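You operate a simulated robot arm through the tools that you are given. There is no shell and no other tool.

You run a simulated robot arm. Do the job below in one go: nothing can be reset, and whatever is moved stays where it is left.

TASK
Rewind the dished tan roll on the white winder without a streak.
Fine: first wipe just the rollers that bear more dots than the chart lets that tape bear; leave the roll on the black post and the other rolls alone.

Only the result counts: the job must be done as asked and must still hold three seconds after the hand-in. Knocking over, shifting, dropping, spilling or breaking anything else fails it.

THE ROBOT
A 7-joint arm with a two-finger gripper, fixed in place. Base frame: the origin is on the floor under the middle of its stand, x ahead of it, y to its left, z up; the work surface is at about z = 840. Lengths are in mm, angles in rad, forces in N, time in s.
With the tool pointing down near the work surface it reaches from about 320 to 800 mm from the base axis. Its first joint turns from -2.897 to 2.897 rad. Payload 2.45 kg.
Tool frame: the origin (TCP) lies between the finger pads and is the grasp point; the fingertips stand 27 mm ahead of it; z points along the fingers, y is the line along which they close. The gripper opens to 80 mm; its body begins 54 mm behind the TCP.
Orientation is told as [roll, pitch, yaw] about the base's x, y, z axes, in that order, counted from this pose: with the fingers straight down and closing along the base's y, the tool's x points along the base's -x, its y along +y and its z along -z.

THE INTERFACE
- The arm moves only by the tool drive_tool. Its argument "increments" is a list of rows, each an object (a shift or turn left out is 0, a gripper value left out holds the last) with "translation": the shift along the base's x, y, z in mm, a list of three; "angular": the turn, a rotation vector about the base's x, y, z in rad, a list of three; "gripper": the closure, from 0 (fully open) to 1 (shut). In form: [{"translation": [x, y, z], "angular": [wx, wy, wz], "gripper": gripper}, ...]. A call has 1 to 20 rows; each row is the pose to reach, as a shift and turn from the pose commanded when the call began. A row lasts 0.2 s, in which the tool goes at most 50 mm and 0.15 rad; a call with a longer step from one row to the next is refused whole, and so is a gripper value outside its range. A pose out of reach is approached as far as the arm can. The call stops where the force on the tool passes 40 N (or 10 N more than at its start, if that is more) or the arm is blocked; 0.2 s more then pass. Each finger travels about 153 mm/s and halts on what it meets, pressing with about 33 N; the grip force reading is that of the motor and also rises with nothing between the fingers. The clock runs only during rows and for 0.2 s after the last one: add rows that repeat a pose to give the fingers time. It gives the time, the measured TCP pose, the force on the tool (base axes), the opening and the grip force at its end, in the units of the frame above (readings bear some noise), with the torque about the TCP (base axes, N m) and any sound that the robot's microphone picked up.
- Cameras (640 x 400 px; columns grow to the right, rows downward): "scene" is fixed at [49.4, -500.5, 1418]; the picture's right is [-0.08, -1.00, 0.00], its down [-0.43, 0.03, -0.90] and it looks along [0.90, -0.07, -0.43] (base axes); focal length 214 px, centre (320, 200). "wrist" rides on the gripper at [63, 12, -79] in the tool frame; the picture's right is [-0.19, 0.98, 0.00], its down [-0.72, -0.14, -0.68] and it looks along [-0.67, -0.13, 0.73] (tool axes); focal length 226 px, centre (320, 200). There is no depth. A picture from a camera that has moved, and an enlarged one, comes with that camera's place and axes in the base frame and with its lens.
- snapshot(camera): a new picture of that camera. The clock stands still meanwhile.
- slide_trunk(by): moves the trunk up (or, below 0, down) by that many mm; the arm rides with it, the base frame stays. It gives what a move gives, with no picture.
- enlarge(camera, box): a new picture of the part [left, top, right, bottom] of that camera's present view, enlarged. The clock stands still meanwhile.
- sign_off(): hands the job in; it is judged then, once.

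Nothing tells you positions but the pictures and the camera data. Unless the task says otherwise, let go and move clear before handing in.

The tools are called after "Call:" by a JSON object that holds its "name" and its "arguments". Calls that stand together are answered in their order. drive_tool: Moves the arm, as the interface text tells. Its arguments: {"type":"object","properties":{"increments":{"type":"array","items":{"type":"object","properties":{"translation":{"type":"array","items":{"type":"number"}},"angular":{"type":"array","items":{"type":"number"}},"gripper":{"type":"number"}}}}},"required":["increments"]} The other tools are called the same way: slide_trunk (by) moves the trunk up or down; snapshot (camera) takes a picture; enlarge (camera, box) takes an enlarged picture of a part of a camera's view; sign_off () hands the job in.

At the start:

```text
time: 0.0
position: [421.4, -415.3, 1412.0]
tcp_rot: [0.001, 0.0, 0.001]
wrist_force: [-0.3, -0.6, -1.5]
ft_torque: [-0.01, 0.01, -0.01]
grip_width: 79.9
gripper_force: 0.0
trunk travel left (down, up): [-225.0, 315.0]
```

scene: 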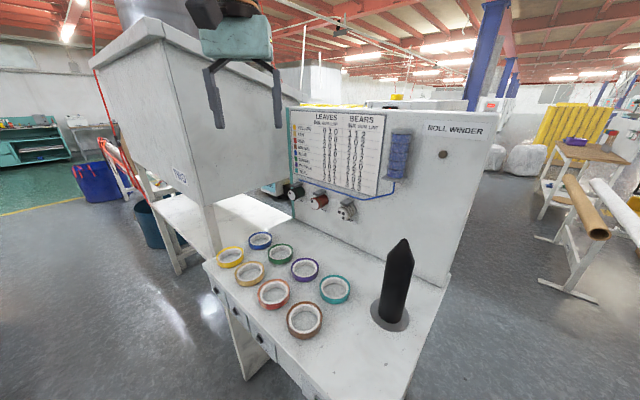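
wrist: 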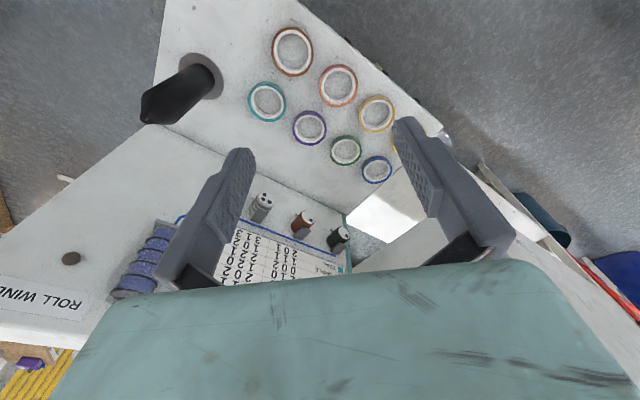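

I see a white winder with a chart, three rollers, a blue sponge or roll, a black post and eight tape rolls on the bench. First I'll zoom in to read the chart and look at the rollers.

Call:
{"name": "enlarge", "arguments": {"camera": "scene", "box": [280, 100, 400, 200]}}

Call:
{"name": "enlarge", "arguments": {"camera": "scene", "box": [280, 170, 370, 230]}}

Call:
{"name": "enlarge", "arguments": {"camera": "scene", "box": [200, 220, 440, 350]}}

Call:
{"name": "enlarge", "arguments": {"camera": "wrist", "box": [200, 170, 380, 290]}}

```text
4.00 times, centred on (340, 150) of scene
camera zoom: at [49.4, -500.5, 1418.0], right [-0.08, -1.0, 0.0], down [-0.43, 0.03, -0.9], along [0.9, -0.07, -0.43], focal length 858 px, centre (240, 400)
```

zoom: 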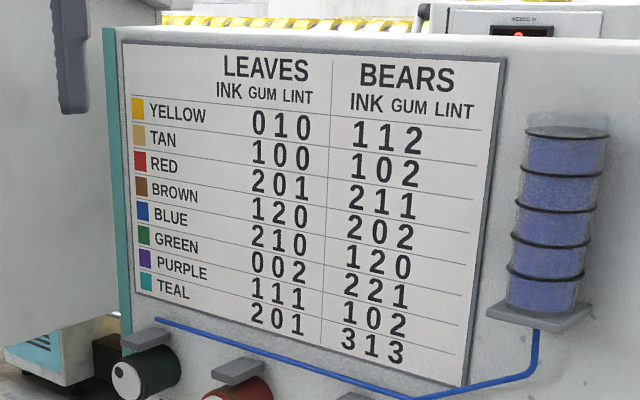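

```text
6.67 times, centred on (325, 200) of scene
camera zoom: at [49.4, -500.5, 1418.0], right [-0.08, -1.0, 0.0], down [-0.43, 0.03, -0.9], along [0.9, -0.07, -0.43], focal length 1430 px, centre (287, 200)
```

zoom: 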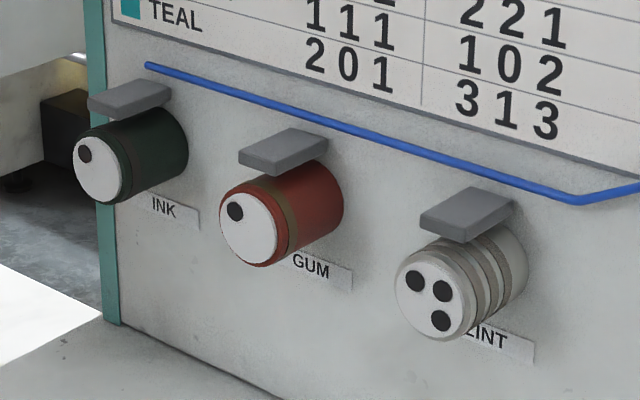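

```text
2.67 times, centred on (320, 285) of scene
camera zoom: at [49.4, -500.5, 1418.0], right [-0.08, -1.0, 0.0], down [-0.43, 0.03, -0.9], along [0.9, -0.07, -0.43], focal length 572 px, centre (320, -27)
```

zoom: 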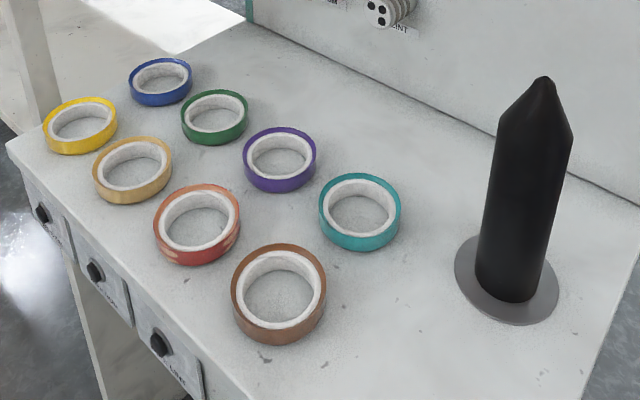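

```text
3.33 times, centred on (290, 230) of wrist
camera zoom: at [356.5, -404.0, 1490.6], right [0.19, 0.98, 0.0], down [0.72, -0.14, 0.68], along [0.67, -0.13, -0.73], focal length 754 px, centre (420, 100)
```

zoom: 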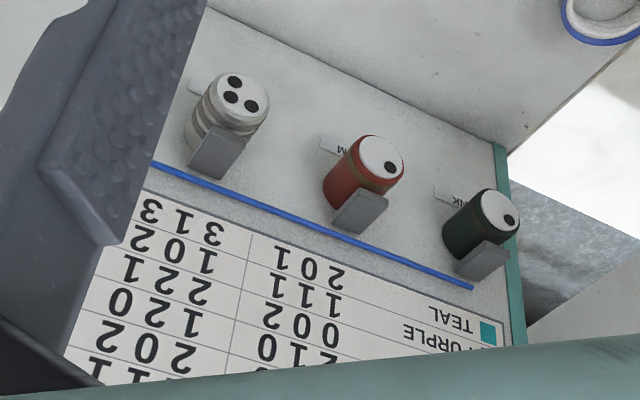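

The chart gives TAN as bearing ink 1, gum 0, lint 2. The rollers show ink 1, gum 1, lint 3, so gum and lint look to be the ones to wipe. Next I'll look closely at the drawers, box, button and post.

Call:
{"name": "enlarge", "arguments": {"camera": "scene", "box": [195, 260, 325, 400]}}

Call:
{"name": "enlarge", "arguments": {"camera": "scene", "box": [80, 10, 300, 200]}}

Call:
{"name": "enlarge", "arguments": {"camera": "scene", "box": [370, 90, 500, 180]}}

Call:
{"name": "enlarge", "arguments": {"camera": "scene", "box": [340, 220, 460, 350]}}

Call:
{"name": "enlarge", "arguments": {"camera": "scene", "box": [205, 225, 285, 295]}}

Call:
{"name": "enlarge", "arguments": {"camera": "wrist", "box": [230, 20, 410, 200]}}

```text
2.86 times, centred on (260, 330) of scene
camera zoom: at [49.4, -500.5, 1418.0], right [-0.08, -1.0, 0.0], down [-0.43, 0.03, -0.9], along [0.9, -0.07, -0.43], focal length 613 px, centre (491, -171)
```

zoom: 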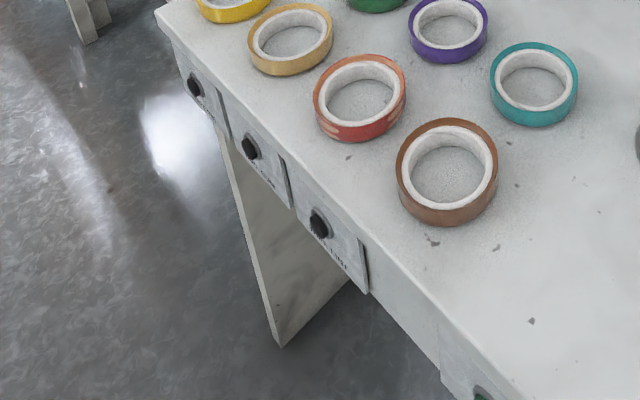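

```text
2.11 times, centred on (190, 105) of scene
camera zoom: at [49.4, -500.5, 1418.0], right [-0.08, -1.0, 0.0], down [-0.43, 0.03, -0.9], along [0.9, -0.07, -0.43], focal length 452 px, centre (594, 400)
```

zoom: 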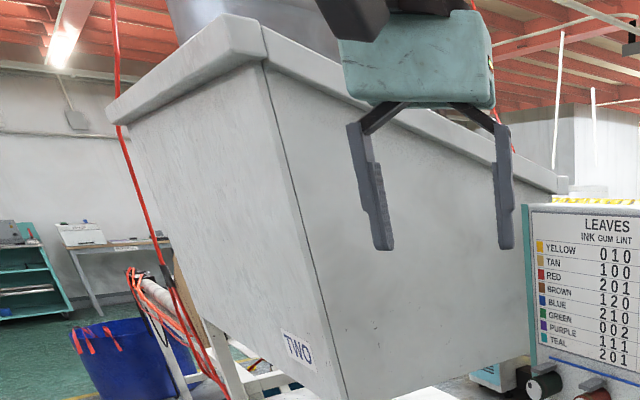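

```text
4.44 times, centred on (435, 135) of scene
camera zoom: at [49.4, -500.5, 1418.0], right [-0.08, -1.0, 0.0], down [-0.43, 0.03, -0.9], along [0.9, -0.07, -0.43], focal length 953 px, centre (-191, 489)
```

zoom: 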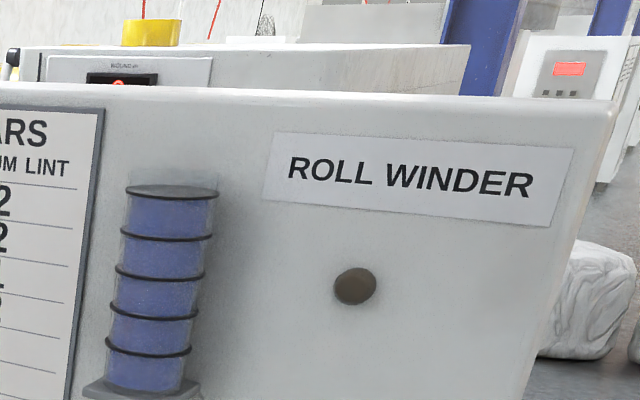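

```text
3.08 times, centred on (400, 285) of scene
camera zoom: at [49.4, -500.5, 1418.0], right [-0.08, -1.0, 0.0], down [-0.43, 0.03, -0.9], along [0.9, -0.07, -0.43], focal length 660 px, centre (74, -62)
```

zoom: 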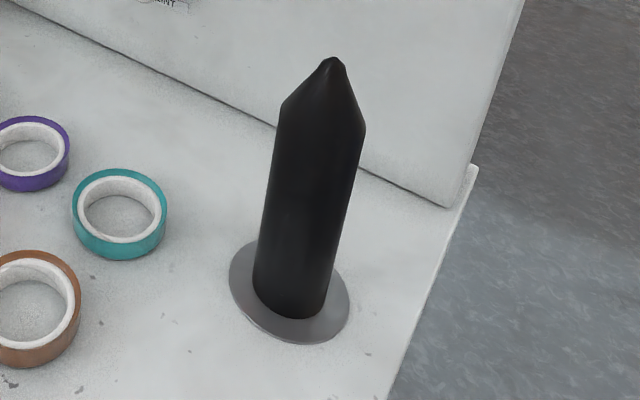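

```text
5.71 times, centred on (245, 260) of scene
camera zoom: at [49.4, -500.5, 1418.0], right [-0.08, -1.0, 0.0], down [-0.43, 0.03, -0.9], along [0.9, -0.07, -0.43], focal length 1226 px, centre (749, -143)
```

zoom: 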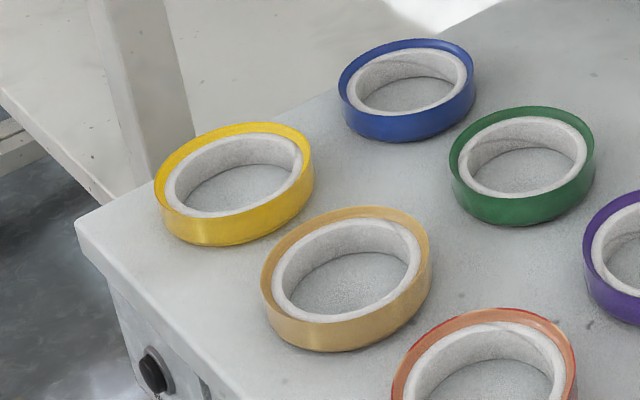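

```text
2.22 times, centred on (320, 110) of wrist
camera zoom: at [356.5, -404.0, 1490.6], right [0.19, 0.98, 0.0], down [0.72, -0.14, 0.68], along [0.67, -0.13, -0.73], focal length 502 px, centre (320, 400)
```

zoom: 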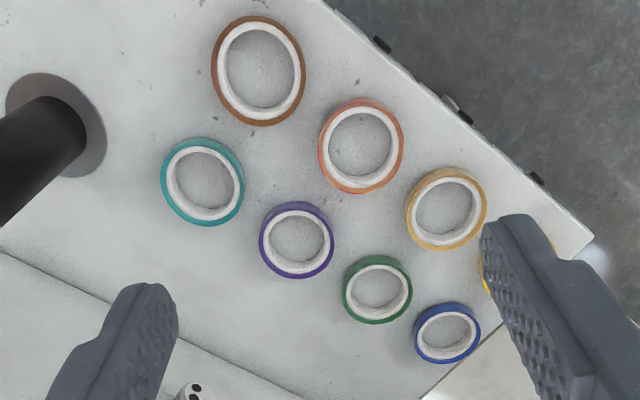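

The bench is turned about 45°, with its front facing the robot, and there are knobs along its front face. I'll move back and lower the wrist camera to read those labels.

Call:
{"name": "drive_tool", "arguments": {"increments": [{"translation": [-1, 16, -33], "angular": [0, 0, -0.056]}, {"translation": [-2, 31, -66], "angular": [0, 0, -0.112]}, {"translation": [-2, 47, -99], "angular": [0, 0, -0.168]}, {"translation": [-3, 62, -132], "angular": [0, 0, -0.224]}, {"translation": [-4, 78, -165], "angular": [0, 0, -0.28]}, {"translation": [-5, 93, -198], "angular": [0, 0, -0.336]}, {"translation": [-6, 109, -231], "angular": [0, 0, -0.392]}, {"translation": [-6, 124, -264], "angular": [0, 0, -0.448]}, {"translation": [-7, 140, -297], "angular": [0, 0, -0.504]}, {"translation": [-8, 155, -330], "angular": [0, 0, -0.56]}, {"translation": [-9, 171, -363], "angular": [0, 0, -0.616]}, {"translation": [-9, 186, -396], "angular": [0, 0, -0.672]}, {"translation": [-10, 202, -429], "angular": [0, 0, -0.728]}, {"translation": [-11, 217, -462], "angular": [0, 0, -0.785]}]}}

Call:
{"name": "snapshot", "arguments": {"camera": "wrist"}}

Call:
{"name": "snapshot", "arguments": {"camera": "scene"}}

```text
time: 3.0
position: [408.9, -196.4, 949.6]
tcp_rot: [-0.001, 0.0, -0.786]
wrist_force: [-0.3, 0.1, 0.0]
ft_torque: [0.02, -0.02, 0.01]
grip_width: 80.2
gripper_force: 0.0
trunk travel left (down, up): [-225.0, 315.0]
```

```text
taken
camera wrist: at [372.7, -143.6, 1028.5], right [0.83, 0.56, 0.0], down [0.41, -0.61, 0.68], along [0.38, -0.57, -0.73], focal length 226 px, centre (320, 200)
```

wrist: 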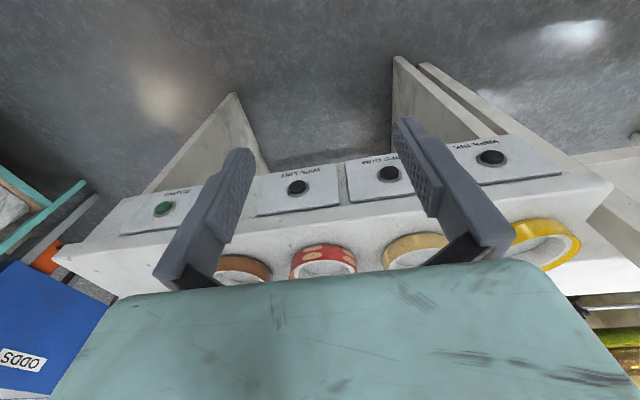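

```text
taken
```

scene: 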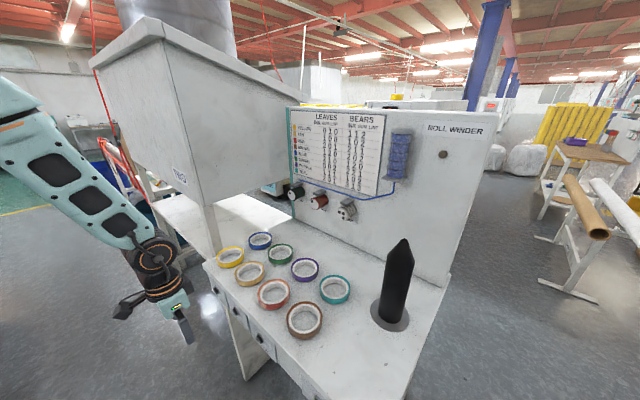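

Call:
{"name": "enlarge", "arguments": {"camera": "wrist", "box": [330, 120, 570, 230]}}

Call:
{"name": "enlarge", "arguments": {"camera": "wrist", "box": [100, 150, 350, 290]}}

Call:
{"name": "enlarge", "arguments": {"camera": "scene", "box": [195, 225, 345, 345]}}

Call:
{"name": "enlarge", "arguments": {"camera": "scene", "box": [275, 90, 455, 230]}}

```text
2.67 times, centred on (450, 175) of wrist
camera zoom: at [372.7, -143.6, 1028.5], right [0.83, 0.56, 0.0], down [0.41, -0.61, 0.68], along [0.38, -0.57, -0.73], focal length 603 px, centre (-27, 267)
```

zoom: 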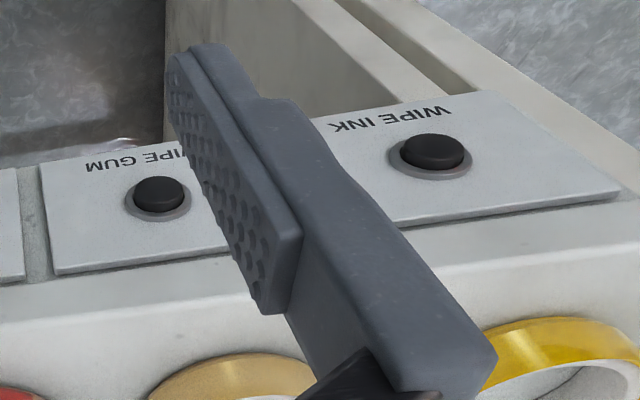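

```text
2.56 times, centred on (225, 220) of wrist
camera zoom: at [372.7, -143.6, 1028.5], right [0.83, 0.56, 0.0], down [0.41, -0.61, 0.68], along [0.38, -0.57, -0.73], focal length 579 px, centre (563, 149)
```

zoom: 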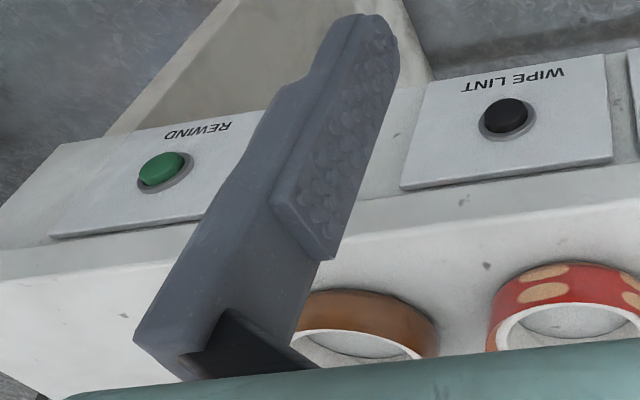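

```text
3.33 times, centred on (270, 285) of scene
camera zoom: at [49.4, -500.5, 1418.0], right [-0.08, -1.0, 0.0], down [-0.43, 0.03, -0.9], along [0.9, -0.07, -0.43], focal length 715 px, centre (487, -83)
```

zoom: 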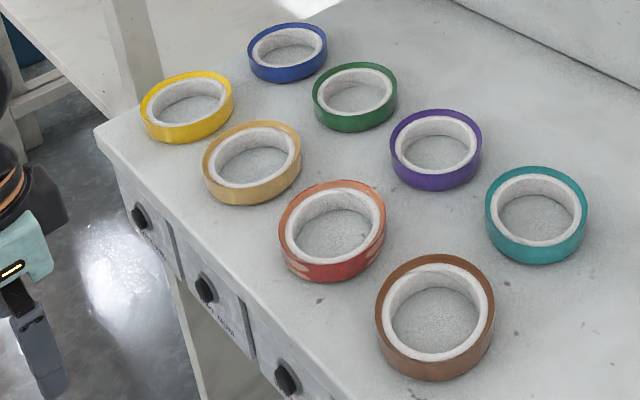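

```text
2.86 times, centred on (365, 160) of scene
camera zoom: at [49.4, -500.5, 1418.0], right [-0.08, -1.0, 0.0], down [-0.43, 0.03, -0.9], along [0.9, -0.07, -0.43], focal length 613 px, centre (191, 314)
```

zoom: 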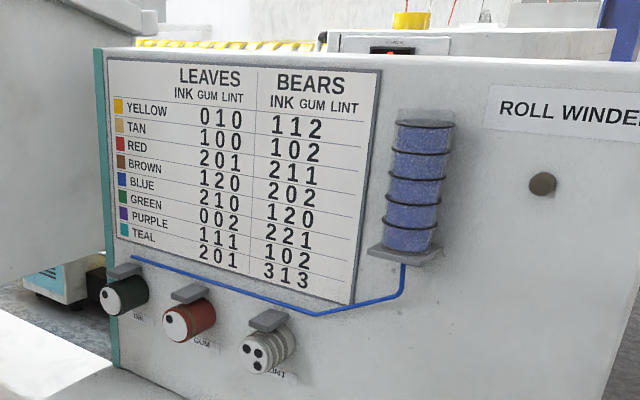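

The front buttons read WIPE INK, WIPE GUM, WIPE LINT and REWIND (green). The red roll seems to have tan patches, so I'll look at the rolls more closely before choosing.

Call:
{"name": "drive_tool", "arguments": {"increments": [{"translation": [10, 6, 45]}, {"translation": [30, 15, 80]}, {"translation": [50, 30, 110]}, {"translation": [70, 42, 130]}]}}

Call:
{"name": "snapshot", "arguments": {"camera": "wrist"}}

Call:
{"name": "enlarge", "arguments": {"camera": "wrist", "box": [200, 120, 440, 270]}}

```text
time: 4.0
position: [480.4, -155.2, 1079.1]
tcp_rot: [0.0, -0.001, -0.786]
wrist_force: [-0.5, -0.2, 0.4]
ft_torque: [-0.04, 0.01, 0.02]
grip_width: 80.1
gripper_force: 0.0
trunk travel left (down, up): [-225.0, 315.0]
```

```text
taken
camera wrist: at [443.3, -101.7, 1157.9], right [0.83, 0.56, 0.0], down [0.41, -0.61, 0.68], along [0.38, -0.57, -0.73], focal length 226 px, centre (320, 200)
```

wrist: 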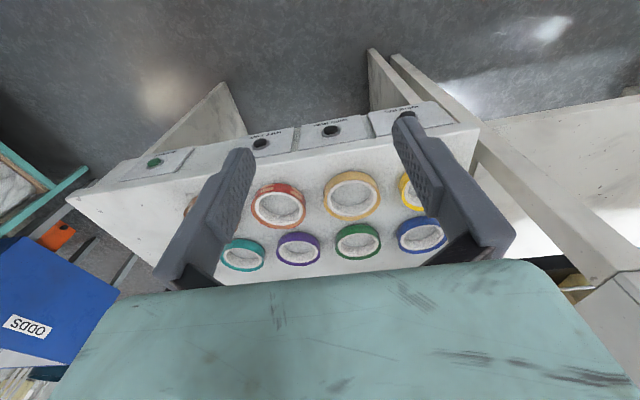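

```text
2.67 times, centred on (320, 195) of wrist
camera zoom: at [443.3, -101.7, 1157.9], right [0.83, 0.56, 0.0], down [0.41, -0.61, 0.68], along [0.38, -0.57, -0.73], focal length 603 px, centre (320, 213)
```

zoom: 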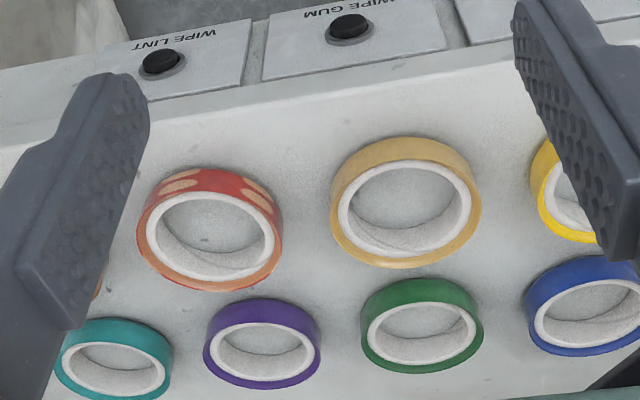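

Call:
{"name": "drive_tool", "arguments": {"increments": [{"translation": [8, -22, -35]}, {"translation": [15, -42, -75]}, {"translation": [22, -63, -112]}, {"translation": [29, -84, -150]}]}}

Call:
{"name": "snapshot", "arguments": {"camera": "wrist"}}

Call:
{"name": "enlarge", "arguments": {"camera": "wrist", "box": [220, 150, 420, 275]}}

```text
time: 5.0
position: [508.0, -241.1, 928.5]
tcp_rot: [0.002, -0.001, -0.785]
wrist_force: [0.5, -0.2, -0.6]
ft_torque: [-0.03, -0.02, -0.03]
grip_width: 79.9
gripper_force: 0.1
trunk travel left (down, up): [-225.0, 315.0]
```

```text
taken
camera wrist: at [471.9, -188.3, 1007.1], right [0.83, 0.56, 0.0], down [0.41, -0.61, 0.68], along [0.38, -0.57, -0.73], focal length 226 px, centre (320, 200)
```

wrist: 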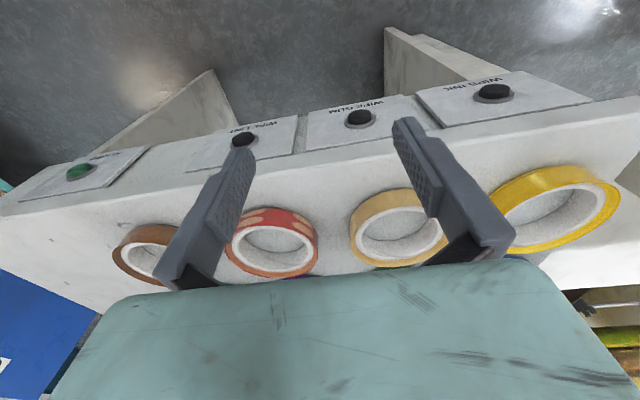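

```text
3.20 times, centred on (320, 212) of wrist
camera zoom: at [471.9, -188.3, 1007.1], right [0.83, 0.56, 0.0], down [0.41, -0.61, 0.68], along [0.38, -0.57, -0.73], focal length 723 px, centre (320, 160)
```

zoom: 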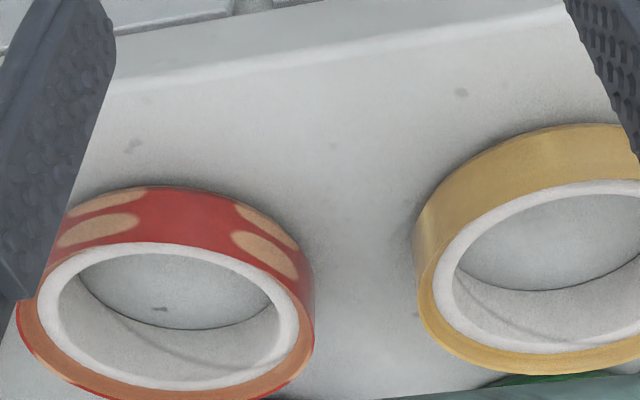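

Call:
{"name": "enlarge", "arguments": {"camera": "scene", "box": [205, 240, 265, 290]}}

Call:
{"name": "enlarge", "arguments": {"camera": "scene", "box": [250, 270, 330, 345]}}

Call:
{"name": "enlarge", "arguments": {"camera": "scene", "box": [285, 250, 355, 310]}}

Call:
{"name": "enlarge", "arguments": {"camera": "wrist", "box": [330, 160, 500, 280]}}

Call:
{"name": "enlarge", "arguments": {"camera": "scene", "box": [285, 175, 365, 225]}}

```text
8.00 times, centred on (235, 265) of scene
camera zoom: at [49.4, -500.5, 1418.0], right [-0.08, -1.0, 0.0], down [-0.43, 0.03, -0.9], along [0.9, -0.07, -0.43], focal length 1716 px, centre (1000, -320)
```

zoom: 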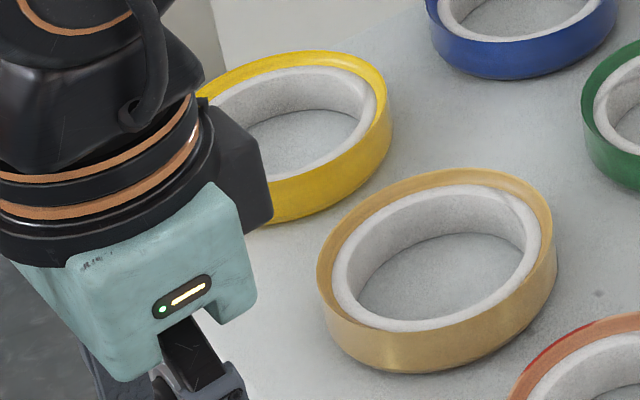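

```text
5.33 times, centred on (290, 308) of scene
camera zoom: at [49.4, -500.5, 1418.0], right [-0.08, -1.0, 0.0], down [-0.43, 0.03, -0.9], along [0.9, -0.07, -0.43], focal length 1144 px, centre (480, -373)
```

zoom: 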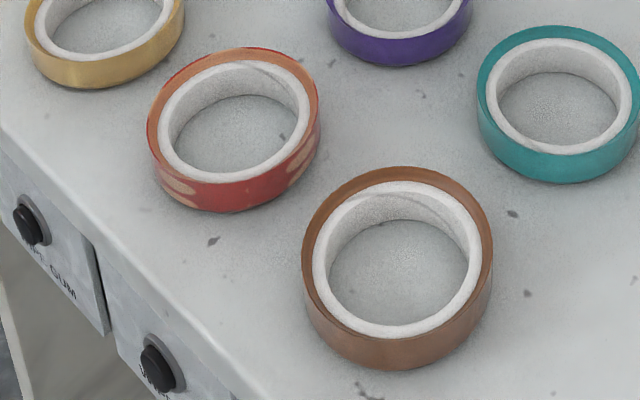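

```text
6.67 times, centred on (320, 280) of scene
camera zoom: at [49.4, -500.5, 1418.0], right [-0.08, -1.0, 0.0], down [-0.43, 0.03, -0.9], along [0.9, -0.07, -0.43], focal length 1430 px, centre (320, -333)
```

zoom: 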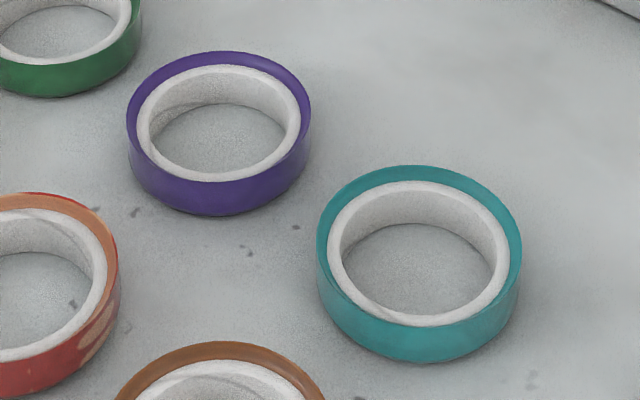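

```text
3.33 times, centred on (415, 220) of wrist
camera zoom: at [471.9, -188.3, 1007.1], right [0.83, 0.56, 0.0], down [0.41, -0.61, 0.68], along [0.38, -0.57, -0.73], focal length 754 px, centre (3, 133)
```

zoom: 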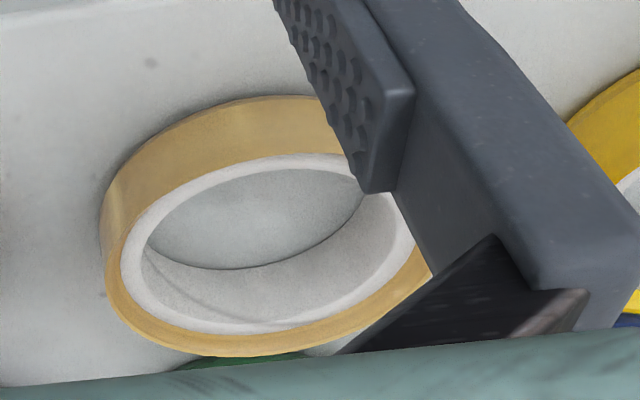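

```text
8.00 times, centred on (325, 200) of scene
camera zoom: at [49.4, -500.5, 1418.0], right [-0.08, -1.0, 0.0], down [-0.43, 0.03, -0.9], along [0.9, -0.07, -0.43], focal length 1716 px, centre (280, 200)
```

zoom: 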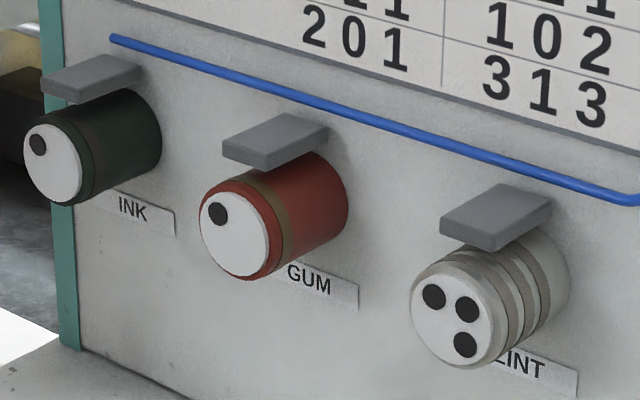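

The tan roll is the plain tan one in the front row, at about (640, -297). I need to press WIPE GUM, at about (571, -255, 752), and WIPE LINT, at about (468, -354, 755), on the vertical front panel. First I'll back off, close the gripper and tilt the fingers towards the panel.

Call:
{"name": "drive_tool", "arguments": {"increments": [{"translation": [-15, 30, 0], "gripper": 1}, {"translation": [-30, 60, 0], "gripper": 1}, {"translation": [-40, 88, 0], "angular": [-0.09, -0.09, 0], "gripper": 1}, {"translation": [-40, 88, 0], "angular": [-0.19, -0.19, 0], "gripper": 1}, {"translation": [-40, 88, 0], "angular": [-0.29, -0.29, 0], "gripper": 1}, {"translation": [-40, 88, 0], "angular": [-0.39, -0.39, 0], "gripper": 1}, {"translation": [-40, 88, 0], "angular": [-0.49, -0.49, 0], "gripper": 1}, {"translation": [-40, 88, 0], "angular": [-0.57, -0.57, 0], "gripper": 1}, {"translation": [-40, 88, 0], "angular": [-0.6364, -0.6364, 0], "gripper": 1}]}}

Call:
{"name": "snapshot", "arguments": {"camera": "wrist"}}

```text
time: 7.0
position: [468.8, -152.0, 931.8]
tcp_rot: [0.001, -0.903, -0.784]
wrist_force: [0.3, -0.5, 0.4]
ft_torque: [-0.01, -0.03, 0.03]
grip_width: 0.0
gripper_force: 29.5
trunk travel left (down, up): [-225.0, 315.0]
```

```text
taken
camera wrist: at [404.5, -72.4, 929.5], right [0.78, 0.61, 0.15], down [-0.16, -0.04, 0.99], along [0.61, -0.79, 0.07], focal length 226 px, centre (320, 200)
```

wrist: 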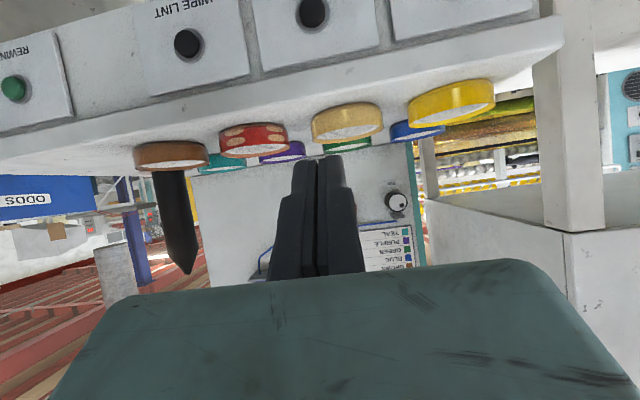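

Call:
{"name": "drive_tool", "arguments": {"increments": [{"translation": [0, 0, -42]}, {"translation": [10, -10, -84]}, {"translation": [25, -25, -126]}, {"translation": [42, -42, -163]}, {"translation": [57, -57, -163]}, {"translation": [57, -57, -163]}]}}

Call:
{"name": "snapshot", "arguments": {"camera": "wrist"}}

Call:
{"name": "snapshot", "arguments": {"camera": "scene"}}

```text
time: 8.4
position: [526.8, -211.9, 767.8]
tcp_rot: [-0.001, -0.899, -0.784]
wrist_force: [-0.3, -0.1, -0.4]
ft_torque: [0.0, 0.0, 0.01]
grip_width: 0.2
gripper_force: 29.4
trunk travel left (down, up): [-225.0, 315.0]
```

```text
taken
camera wrist: at [461.7, -130.3, 766.8], right [0.78, 0.61, 0.15], down [-0.16, -0.04, 0.99], along [0.61, -0.79, 0.07], focal length 226 px, centre (320, 200)
```

wrist: 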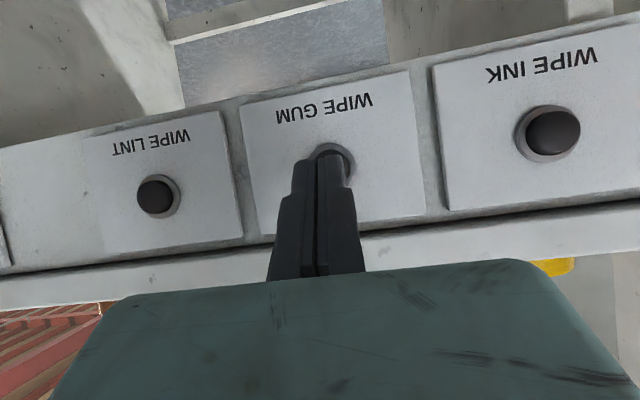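

```text
taken
```

scene: 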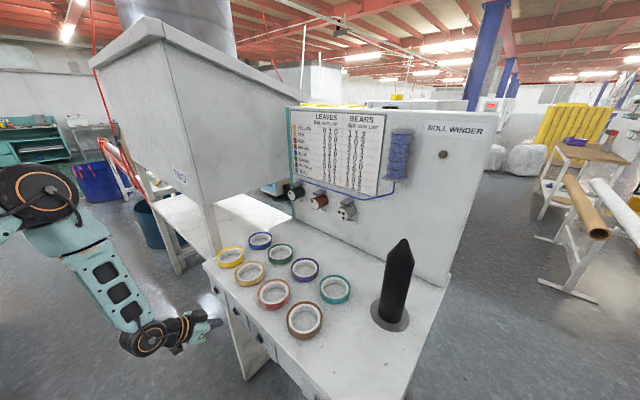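

Call:
{"name": "drive_tool", "arguments": {"increments": [{"translation": [13.4, -7.8, 0]}, {"translation": [18.4, -12.8, 0]}, {"translation": [20.5, -14.9, 0]}, {"translation": [22.6, -17.0, 0]}, {"translation": [24.7, -19.1, 0]}, {"translation": [26.8, -21.2, 0]}]}}

Call:
{"name": "enlarge", "arguments": {"camera": "wrist", "box": [240, 80, 420, 280]}}

Call:
{"name": "enlarge", "arguments": {"camera": "scene", "box": [285, 175, 365, 225]}}

```text
time: 9.8
position: [550.9, -230.6, 766.8]
tcp_rot: [-0.004, -0.897, -0.784]
wrist_force: [-0.3, -0.2, 0.7]
ft_torque: [-0.03, -0.02, 0.01]
grip_width: 0.1
gripper_force: 30.2
trunk travel left (down, up): [-225.0, 315.0]
```

```text
2.00 times, centred on (330, 180) of wrist
camera zoom: at [488.4, -151.2, 765.8], right [0.78, 0.61, 0.15], down [-0.16, -0.04, 0.99], along [0.61, -0.79, 0.07], focal length 452 px, centre (300, 240)
```

zoom: 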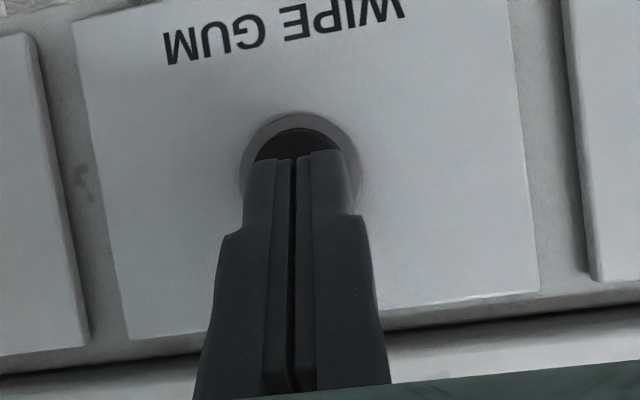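

```text
8.00 times, centred on (325, 200) of scene
camera zoom: at [49.4, -500.5, 1418.0], right [-0.08, -1.0, 0.0], down [-0.43, 0.03, -0.9], along [0.9, -0.07, -0.43], focal length 1716 px, centre (280, 200)
```

zoom: 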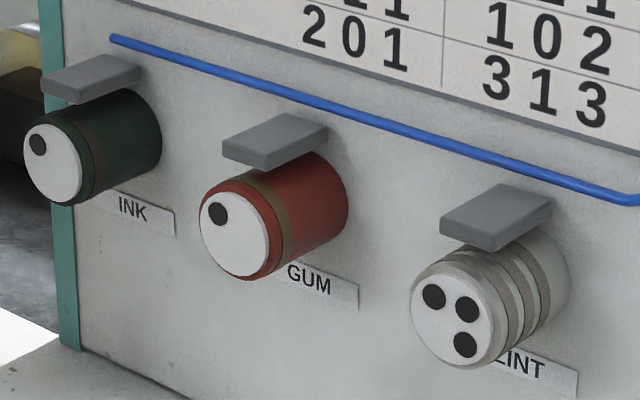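

Call:
{"name": "drive_tool", "arguments": {"increments": [{"translation": [1.8, -1.8, 0]}, {"translation": [3.5, -3.5, 0]}, {"translation": [5.3, -5.3, 0]}, {"translation": [7.1, -7.1, 0]}]}}

Call:
{"name": "enlarge", "arguments": {"camera": "wrist", "box": [240, 80, 420, 280]}}

Call:
{"name": "enlarge", "arguments": {"camera": "scene", "box": [285, 175, 365, 225]}}

```text
time: 10.8
position: [557.9, -236.8, 765.9]
tcp_rot: [0.0, -0.897, -0.783]
wrist_force: [-5.9, 7.8, -1.0]
ft_torque: [0.06, 0.03, 0.0]
grip_width: 6.1
gripper_force: 30.1
trunk travel left (down, up): [-225.0, 315.0]
heard: click
```

```text
2.00 times, centred on (330, 180) of wrist
camera zoom: at [494.6, -157.3, 765.8], right [0.78, 0.61, 0.15], down [-0.16, -0.04, 0.99], along [0.61, -0.79, 0.07], focal length 452 px, centre (300, 240)
```

zoom: 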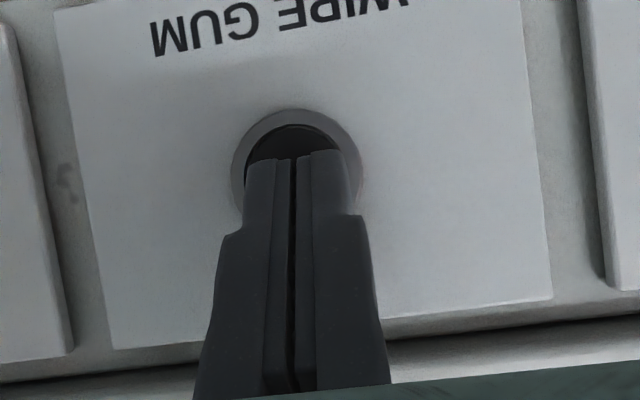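

```text
8.00 times, centred on (325, 200) of scene
camera zoom: at [49.4, -500.5, 1418.0], right [-0.08, -1.0, 0.0], down [-0.43, 0.03, -0.9], along [0.9, -0.07, -0.43], focal length 1716 px, centre (280, 200)
```

zoom: 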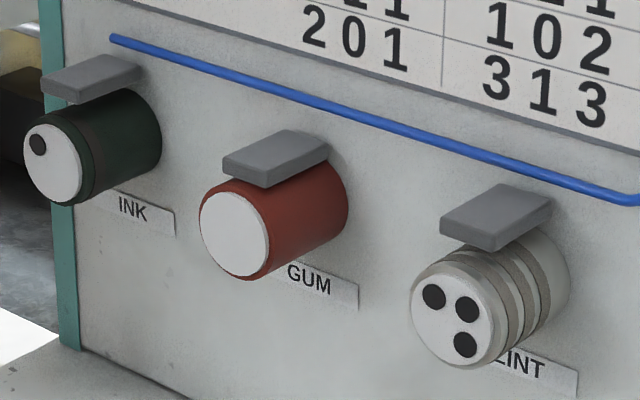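

WIPE GUM clicked, and the gum roller is clean at 0 dots. Next I'll back off and slide over to WIPE LINT.

Call:
{"name": "drive_tool", "arguments": {"increments": [{"translation": [-17.7, 17.7, 0]}, {"translation": [-35.4, 35.4, 0]}, {"translation": [-60.4, 10.4, 0]}, {"translation": [-85.4, -14.6, 0]}, {"translation": [-110.4, -39.6, 0]}, {"translation": [-135.8, -65, 0]}, {"translation": [-128.8, -72, 0]}, {"translation": [-121.8, -79, 0]}, {"translation": [-121.8, -79, 0]}]}}

Call:
{"name": "snapshot", "arguments": {"camera": "wrist"}}

Call:
{"name": "enlarge", "arguments": {"camera": "scene", "box": [275, 90, 455, 230]}}

```text
time: 12.8
position: [436.6, -317.1, 766.7]
tcp_rot: [-0.001, -0.899, -0.785]
wrist_force: [0.2, 0.4, -0.7]
ft_torque: [0.03, 0.01, -0.03]
grip_width: 0.0
gripper_force: 30.2
trunk travel left (down, up): [-225.0, 315.0]
```

```text
taken
camera wrist: at [373.3, -237.3, 766.2], right [0.78, 0.61, 0.15], down [-0.16, -0.04, 0.99], along [0.61, -0.79, 0.07], focal length 226 px, centre (320, 200)
```

wrist: 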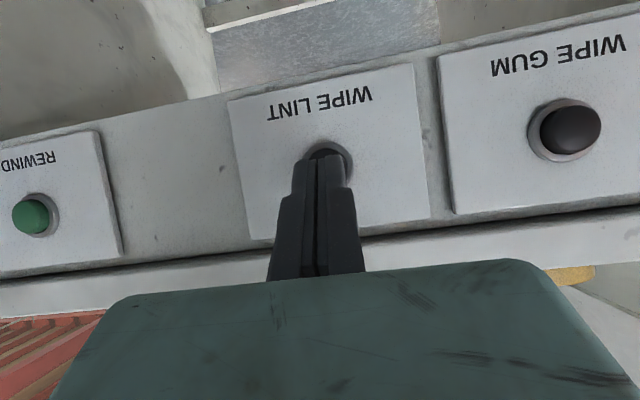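

```text
2.86 times, centred on (365, 160) of scene
camera zoom: at [49.4, -500.5, 1418.0], right [-0.08, -1.0, 0.0], down [-0.43, 0.03, -0.9], along [0.9, -0.07, -0.43], focal length 613 px, centre (191, 314)
```

zoom: 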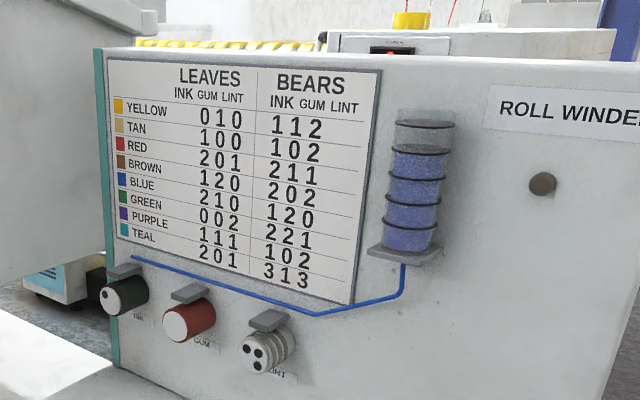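

Call:
{"name": "drive_tool", "arguments": {"increments": [{"translation": [10.6, -7.6, 0]}, {"translation": [15.9, -12.9, 0]}, {"translation": [17.7, -14.7, 0]}, {"translation": [19.5, -16.5, 0]}, {"translation": [21.2, -18.2, 0]}, {"translation": [22.6, -19.6, 0]}]}}

Call:
{"name": "enlarge", "arguments": {"camera": "scene", "box": [285, 175, 365, 225]}}

```text
time: 14.2
position: [460.4, -335.5, 765.9]
tcp_rot: [0.001, -0.899, -0.785]
wrist_force: [-5.7, 4.6, 0.9]
ft_torque: [0.07, -0.1, -0.01]
grip_width: 5.9
gripper_force: 29.7
trunk travel left (down, up): [-225.0, 315.0]
heard: click
```

```text
8.00 times, centred on (325, 200) of scene
camera zoom: at [49.4, -500.5, 1418.0], right [-0.08, -1.0, 0.0], down [-0.43, 0.03, -0.9], along [0.9, -0.07, -0.43], focal length 1716 px, centre (280, 200)
```

zoom: 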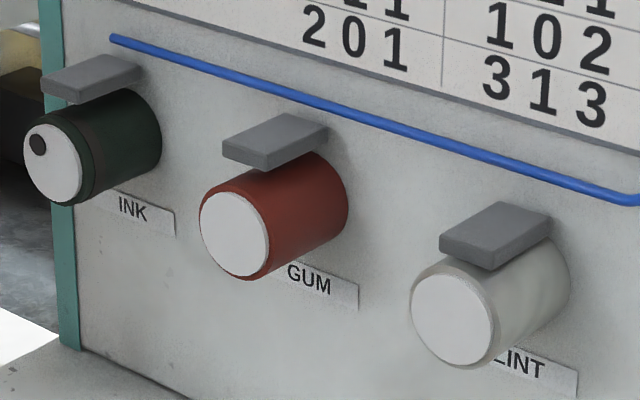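

Both the gum and lint rollers are clean, and ink (1 dot, limit 1) stays as it is. I'll back off, straighten the tool, and then test the reach to the post before choosing a grasp.

Call:
{"name": "drive_tool", "arguments": {"increments": [{"translation": [-20, 20, 0]}, {"translation": [-45, 45, 0]}, {"translation": [-50, 50, 45], "angular": [0.09, 0.09, 0]}, {"translation": [-50, 50, 90], "angular": [0.19, 0.19, 0]}, {"translation": [-50, 50, 135], "angular": [0.29, 0.29, 0]}, {"translation": [-50, 50, 180], "angular": [0.39, 0.39, 0]}, {"translation": [-50, 50, 225], "angular": [0.49, 0.49, 0]}, {"translation": [-50, 50, 270], "angular": [0.57, 0.57, 0]}, {"translation": [-50, 50, 315], "angular": [0.6364, 0.6364, 0]}, {"translation": [-50, 50, 360], "angular": [0.6364, 0.6364, 0]}]}}

Call:
{"name": "enlarge", "arguments": {"camera": "scene", "box": [275, 90, 455, 230]}}

Call:
{"name": "enlarge", "arguments": {"camera": "scene", "box": [365, 225, 425, 335]}}

```text
time: 16.4
position: [409.8, -284.6, 1126.4]
tcp_rot: [0.0, -0.001, -0.783]
wrist_force: [-0.3, 0.8, -0.1]
ft_torque: [0.05, -0.02, 0.03]
grip_width: 0.1
gripper_force: 29.6
trunk travel left (down, up): [-225.0, 315.0]
```

```text
2.86 times, centred on (365, 160) of scene
camera zoom: at [49.4, -500.5, 1418.0], right [-0.08, -1.0, 0.0], down [-0.43, 0.03, -0.9], along [0.9, -0.07, -0.43], focal length 613 px, centre (191, 314)
```

zoom: 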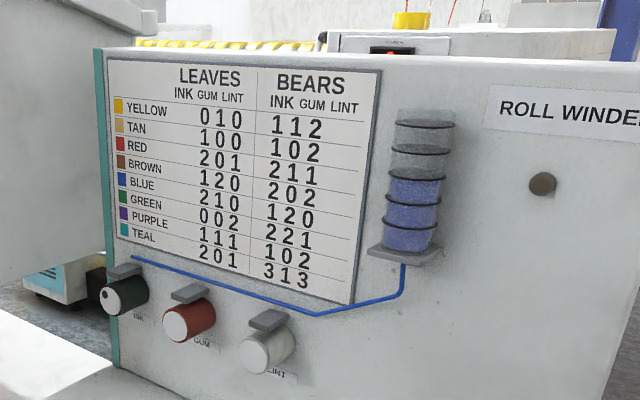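

```text
3.64 times, centred on (395, 280) of scene
camera zoom: at [49.4, -500.5, 1418.0], right [-0.08, -1.0, 0.0], down [-0.43, 0.03, -0.9], along [0.9, -0.07, -0.43], focal length 780 px, centre (47, -91)
```

zoom: 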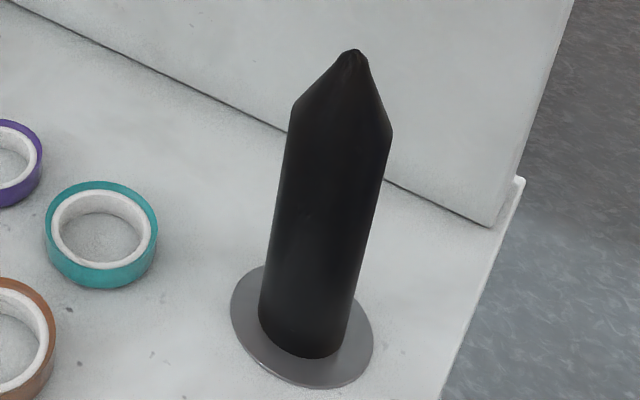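

Call:
{"name": "drive_tool", "arguments": {"increments": [{"translation": [2, -40, 20], "angular": [0, 0, 0.133]}, {"translation": [4, -80, 40], "angular": [0, 0, 0.266]}, {"translation": [6, -120, 60], "angular": [0, 0, 0.4]}, {"translation": [8, -165, 73], "angular": [0, 0, 0.535]}, {"translation": [10, -210, 73], "angular": [0, 0, 0.67]}, {"translation": [12, -255, 73], "angular": [0, 0, 0.8]}, {"translation": [14, -300, 73], "angular": [0, 0, 0.935]}, {"translation": [17, -340, 73], "angular": [0, 0, 1.07]}, {"translation": [19, -380, 73], "angular": [0, 0, 1.2]}, {"translation": [21, -416, 73], "angular": [0, 0, 1.3366]}, {"translation": [21, -416, 73], "angular": [0, 0, 1.3366]}]}}

Call:
{"name": "snapshot", "arguments": {"camera": "wrist"}}

Call:
{"name": "snapshot", "arguments": {"camera": "scene"}}

```text
time: 18.8
position: [396.8, -663.0, 1191.3]
tcp_rot: [0.001, 0.0, 0.554]
wrist_force: [-0.4, 0.2, -0.1]
ft_torque: [-0.02, 0.0, 0.01]
grip_width: 0.1
gripper_force: 29.1
out of reach, approached as far as the arm can: row 9, 10, 11
trunk travel left (down, up): [-225.0, 315.0]
```

```text
taken
camera wrist: at [335.9, -687.4, 1269.7], right [-0.35, 0.94, 0.0], down [0.69, 0.26, 0.68], along [0.64, 0.24, -0.73], focal length 226 px, centre (320, 200)
```

wrist: 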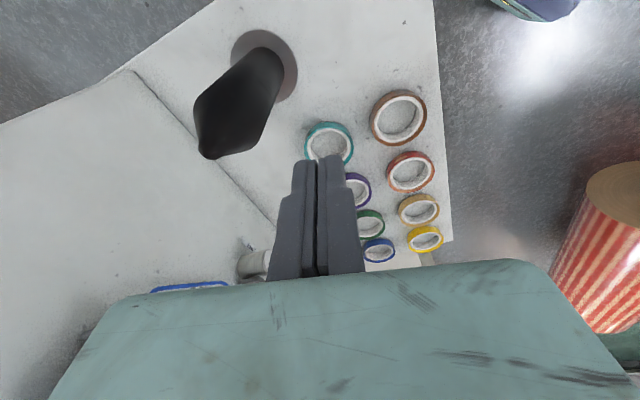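

```text
taken
```

scene: 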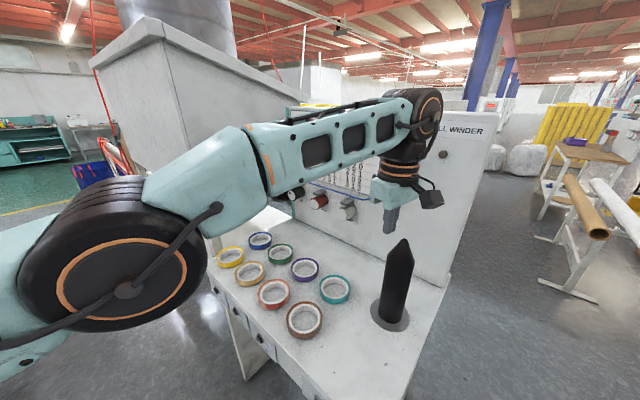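

The post is near the edge of reach. Straight down the arm stops at about 773 mm, so I'll raise the trunk later and tilt slightly outward. Next I'll go and view the tan roll from above, opening the gripper partway.

Call:
{"name": "drive_tool", "arguments": {"increments": [{"translation": [0, 40, 10], "gripper": 0.44}, {"translation": [15, 85, 10], "gripper": 0.44}, {"translation": [32, 130, 0], "angular": [0, 0, 0.03], "gripper": 0.44}, {"translation": [50, 175, -20], "angular": [0, 0, 0.06], "gripper": 0.44}, {"translation": [68, 217, -40], "angular": [0, 0, 0.09], "gripper": 0.44}, {"translation": [86, 255, -65], "angular": [0, 0, 0.12], "gripper": 0.44}, {"translation": [104, 293, -90], "angular": [0, 0, 0.15], "gripper": 0.44}, {"translation": [122, 330, -115], "angular": [0, 0, 0.18], "gripper": 0.44}, {"translation": [140, 367, -140], "angular": [0, 0, 0.2], "gripper": 0.44}, {"translation": [156, 404, -165], "angular": [0, 0, 0.22], "gripper": 0.44}, {"translation": [170, 439, -190], "angular": [0, 0, 0.2339], "gripper": 0.44}, {"translation": [170, 439, -200], "angular": [0, 0, 0.2339], "gripper": 0.44}]}}

Call:
{"name": "snapshot", "arguments": {"camera": "wrist"}}

Call:
{"name": "snapshot", "arguments": {"camera": "scene"}}

```text
refused: row 4 steps farther than a row can; nothing moved
```

```text
taken
camera wrist: at [335.9, -687.4, 1269.7], right [-0.35, 0.94, 0.0], down [0.69, 0.26, 0.68], along [0.64, 0.24, -0.73], focal length 226 px, centre (320, 200)
```

wrist: 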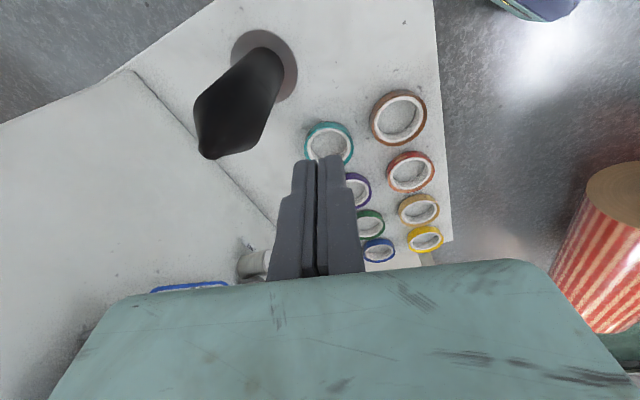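

```text
taken
```

scene: 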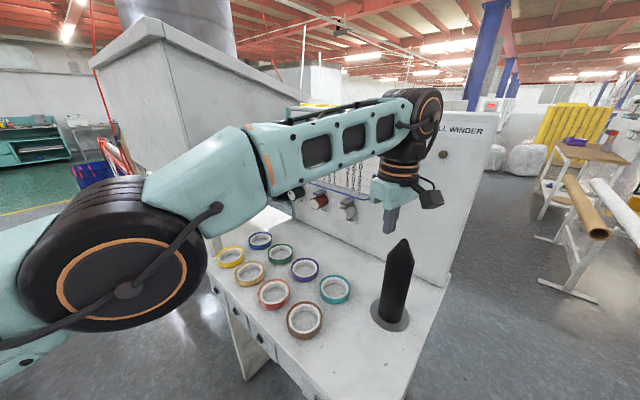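

Call:
{"name": "drive_tool", "arguments": {"increments": [{"translation": [14, 37, -5], "gripper": 0.44}, {"translation": [28, 73, -15], "angular": [0, 0, 0.03], "gripper": 0.44}, {"translation": [43, 110, -30], "angular": [0, 0, 0.06], "gripper": 0.44}, {"translation": [57, 146, -48], "angular": [0, 0, 0.09], "gripper": 0.44}, {"translation": [71, 183, -66], "angular": [0, 0, 0.11], "gripper": 0.44}, {"translation": [85, 220, -84], "angular": [0, 0, 0.13], "gripper": 0.44}, {"translation": [99, 256, -103], "angular": [0, 0, 0.15], "gripper": 0.44}, {"translation": [113, 293, -122], "angular": [0, 0, 0.17], "gripper": 0.44}, {"translation": [128, 330, -141], "angular": [0, 0, 0.19], "gripper": 0.44}, {"translation": [142, 366, -160], "angular": [0, 0, 0.21], "gripper": 0.44}, {"translation": [156, 403, -180], "angular": [0, 0, 0.22], "gripper": 0.44}, {"translation": [170, 439, -200], "angular": [0, 0, 0.2339], "gripper": 0.44}]}}

Call:
{"name": "snapshot", "arguments": {"camera": "wrist"}}

Call:
{"name": "snapshot", "arguments": {"camera": "scene"}}

```text
time: 21.4
position: [749.5, -302.7, 985.7]
tcp_rot: [0.003, 0.002, 0.785]
wrist_force: [0.0, -0.7, 0.3]
ft_torque: [-0.02, 0.03, 0.01]
grip_width: 44.6
gripper_force: 0.1
out of reach, approached as far as the arm can: row 1, 2, 3, 4, 5, 6, 7, 8, 9, 10, 11, 12
trunk travel left (down, up): [-225.0, 315.0]
```

```text
taken
camera wrist: at [696.0, -340.0, 1064.6], right [-0.56, 0.83, 0.0], down [0.61, 0.41, 0.68], along [0.56, 0.38, -0.73], focal length 226 px, centre (320, 200)
```

wrist: 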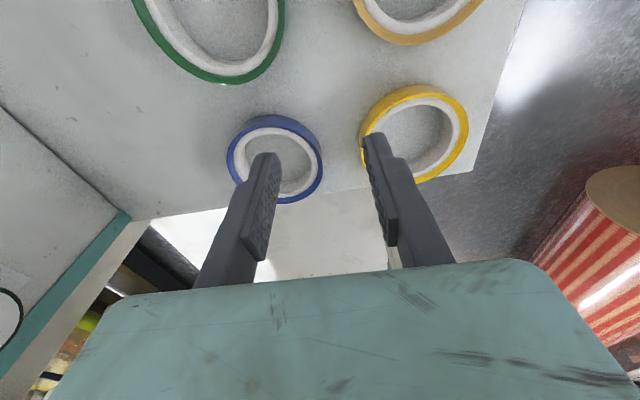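

```text
taken
```

scene: 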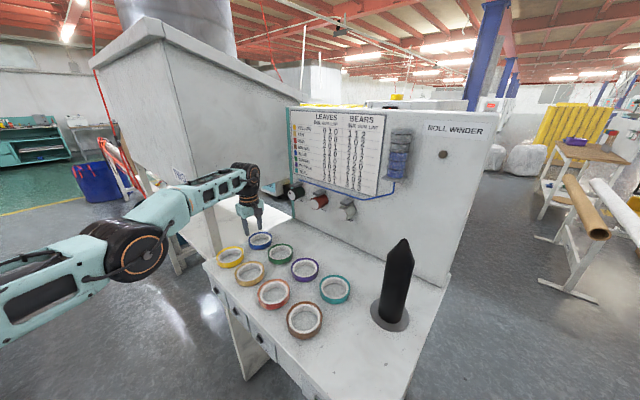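

The arm is stretched out and stuck at full extension, at (749, -303, 986), clear of everything. I'll nudge it to see how it recovers.

Call:
{"name": "drive_tool", "arguments": {"increments": [{"translation": [-8, 3, 20]}, {"translation": [-16, 6, 40]}, {"translation": [-24, 10, 60]}, {"translation": [-24, 10, 60]}]}}

```text
time: 22.4
position: [747.9, -301.1, 1050.2]
tcp_rot: [0.002, -0.001, 0.785]
wrist_force: [0.6, -1.0, -0.8]
ft_torque: [0.02, -0.01, 0.02]
grip_width: 44.7
gripper_force: 0.1
out of reach, approached as far as the arm can: row 1, 2, 3, 4
trunk travel left (down, up): [-225.0, 315.0]
```

The elbow seems trapped on the wrong side of its straight position. I'll swing to a clear direction, stretch fully outward so it can pass through, and then pull in again.

Call:
{"name": "drive_tool", "arguments": {"increments": [{"translation": [-26, -38, 15]}, {"translation": [-52, -76, 30]}, {"translation": [-79, -115, 45]}, {"translation": [-105, -154, 60]}, {"translation": [-132, -193, 75]}, {"translation": [-104, -221, 80]}, {"translation": [-76, -249, 80]}, {"translation": [-48, -277, 80]}, {"translation": [-20, -305, 80]}, {"translation": [8, -333, 80]}, {"translation": [36, -361, 80]}, {"translation": [36, -361, 80]}]}}

```text
time: 25.0
position: [618.0, -500.9, 1122.3]
tcp_rot: [0.0, 0.0, 0.784]
wrist_force: [0.0, 0.2, -0.7]
ft_torque: [0.01, -0.02, 0.03]
grip_width: 44.6
gripper_force: 0.0
out of reach, approached as far as the arm can: row 1, 2, 3, 4, 6, 7, 8, 9, 10, 11, 12
trunk travel left (down, up): [-225.0, 315.0]
```

Call:
{"name": "drive_tool", "arguments": {"increments": [{"translation": [-28, 28, 0]}, {"translation": [-56, 56, 0]}, {"translation": [-84, 84, 0]}, {"translation": [-112, 112, 0]}, {"translation": [-140, 140, 0]}, {"translation": [-168, 168, 0]}, {"translation": [-196, 196, 0]}, {"translation": [-196, 196, 0]}, {"translation": [-196, 196, 0]}]}}

Call:
{"name": "snapshot", "arguments": {"camera": "scene"}}

```text
time: 27.0
position: [630.4, -463.2, 1183.2]
tcp_rot: [0.001, 0.001, 0.784]
wrist_force: [0.0, 0.2, 0.1]
ft_torque: [-0.01, -0.02, 0.0]
grip_width: 44.7
gripper_force: 0.1
out of reach, approached as far as the arm can: row 1, 2, 3, 4, 5, 6, 7, 8, 9
trunk travel left (down, up): [-225.0, 315.0]
```

```text
taken
```

scene: 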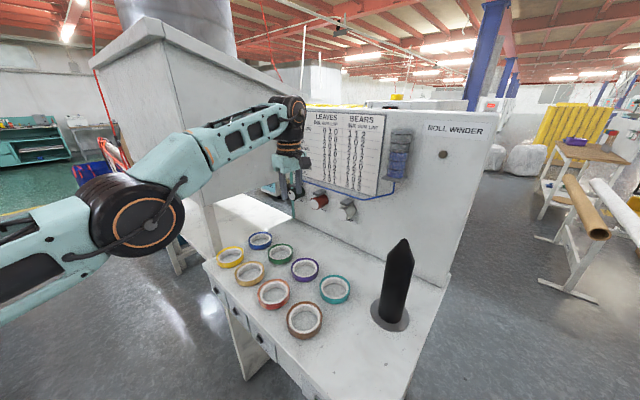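

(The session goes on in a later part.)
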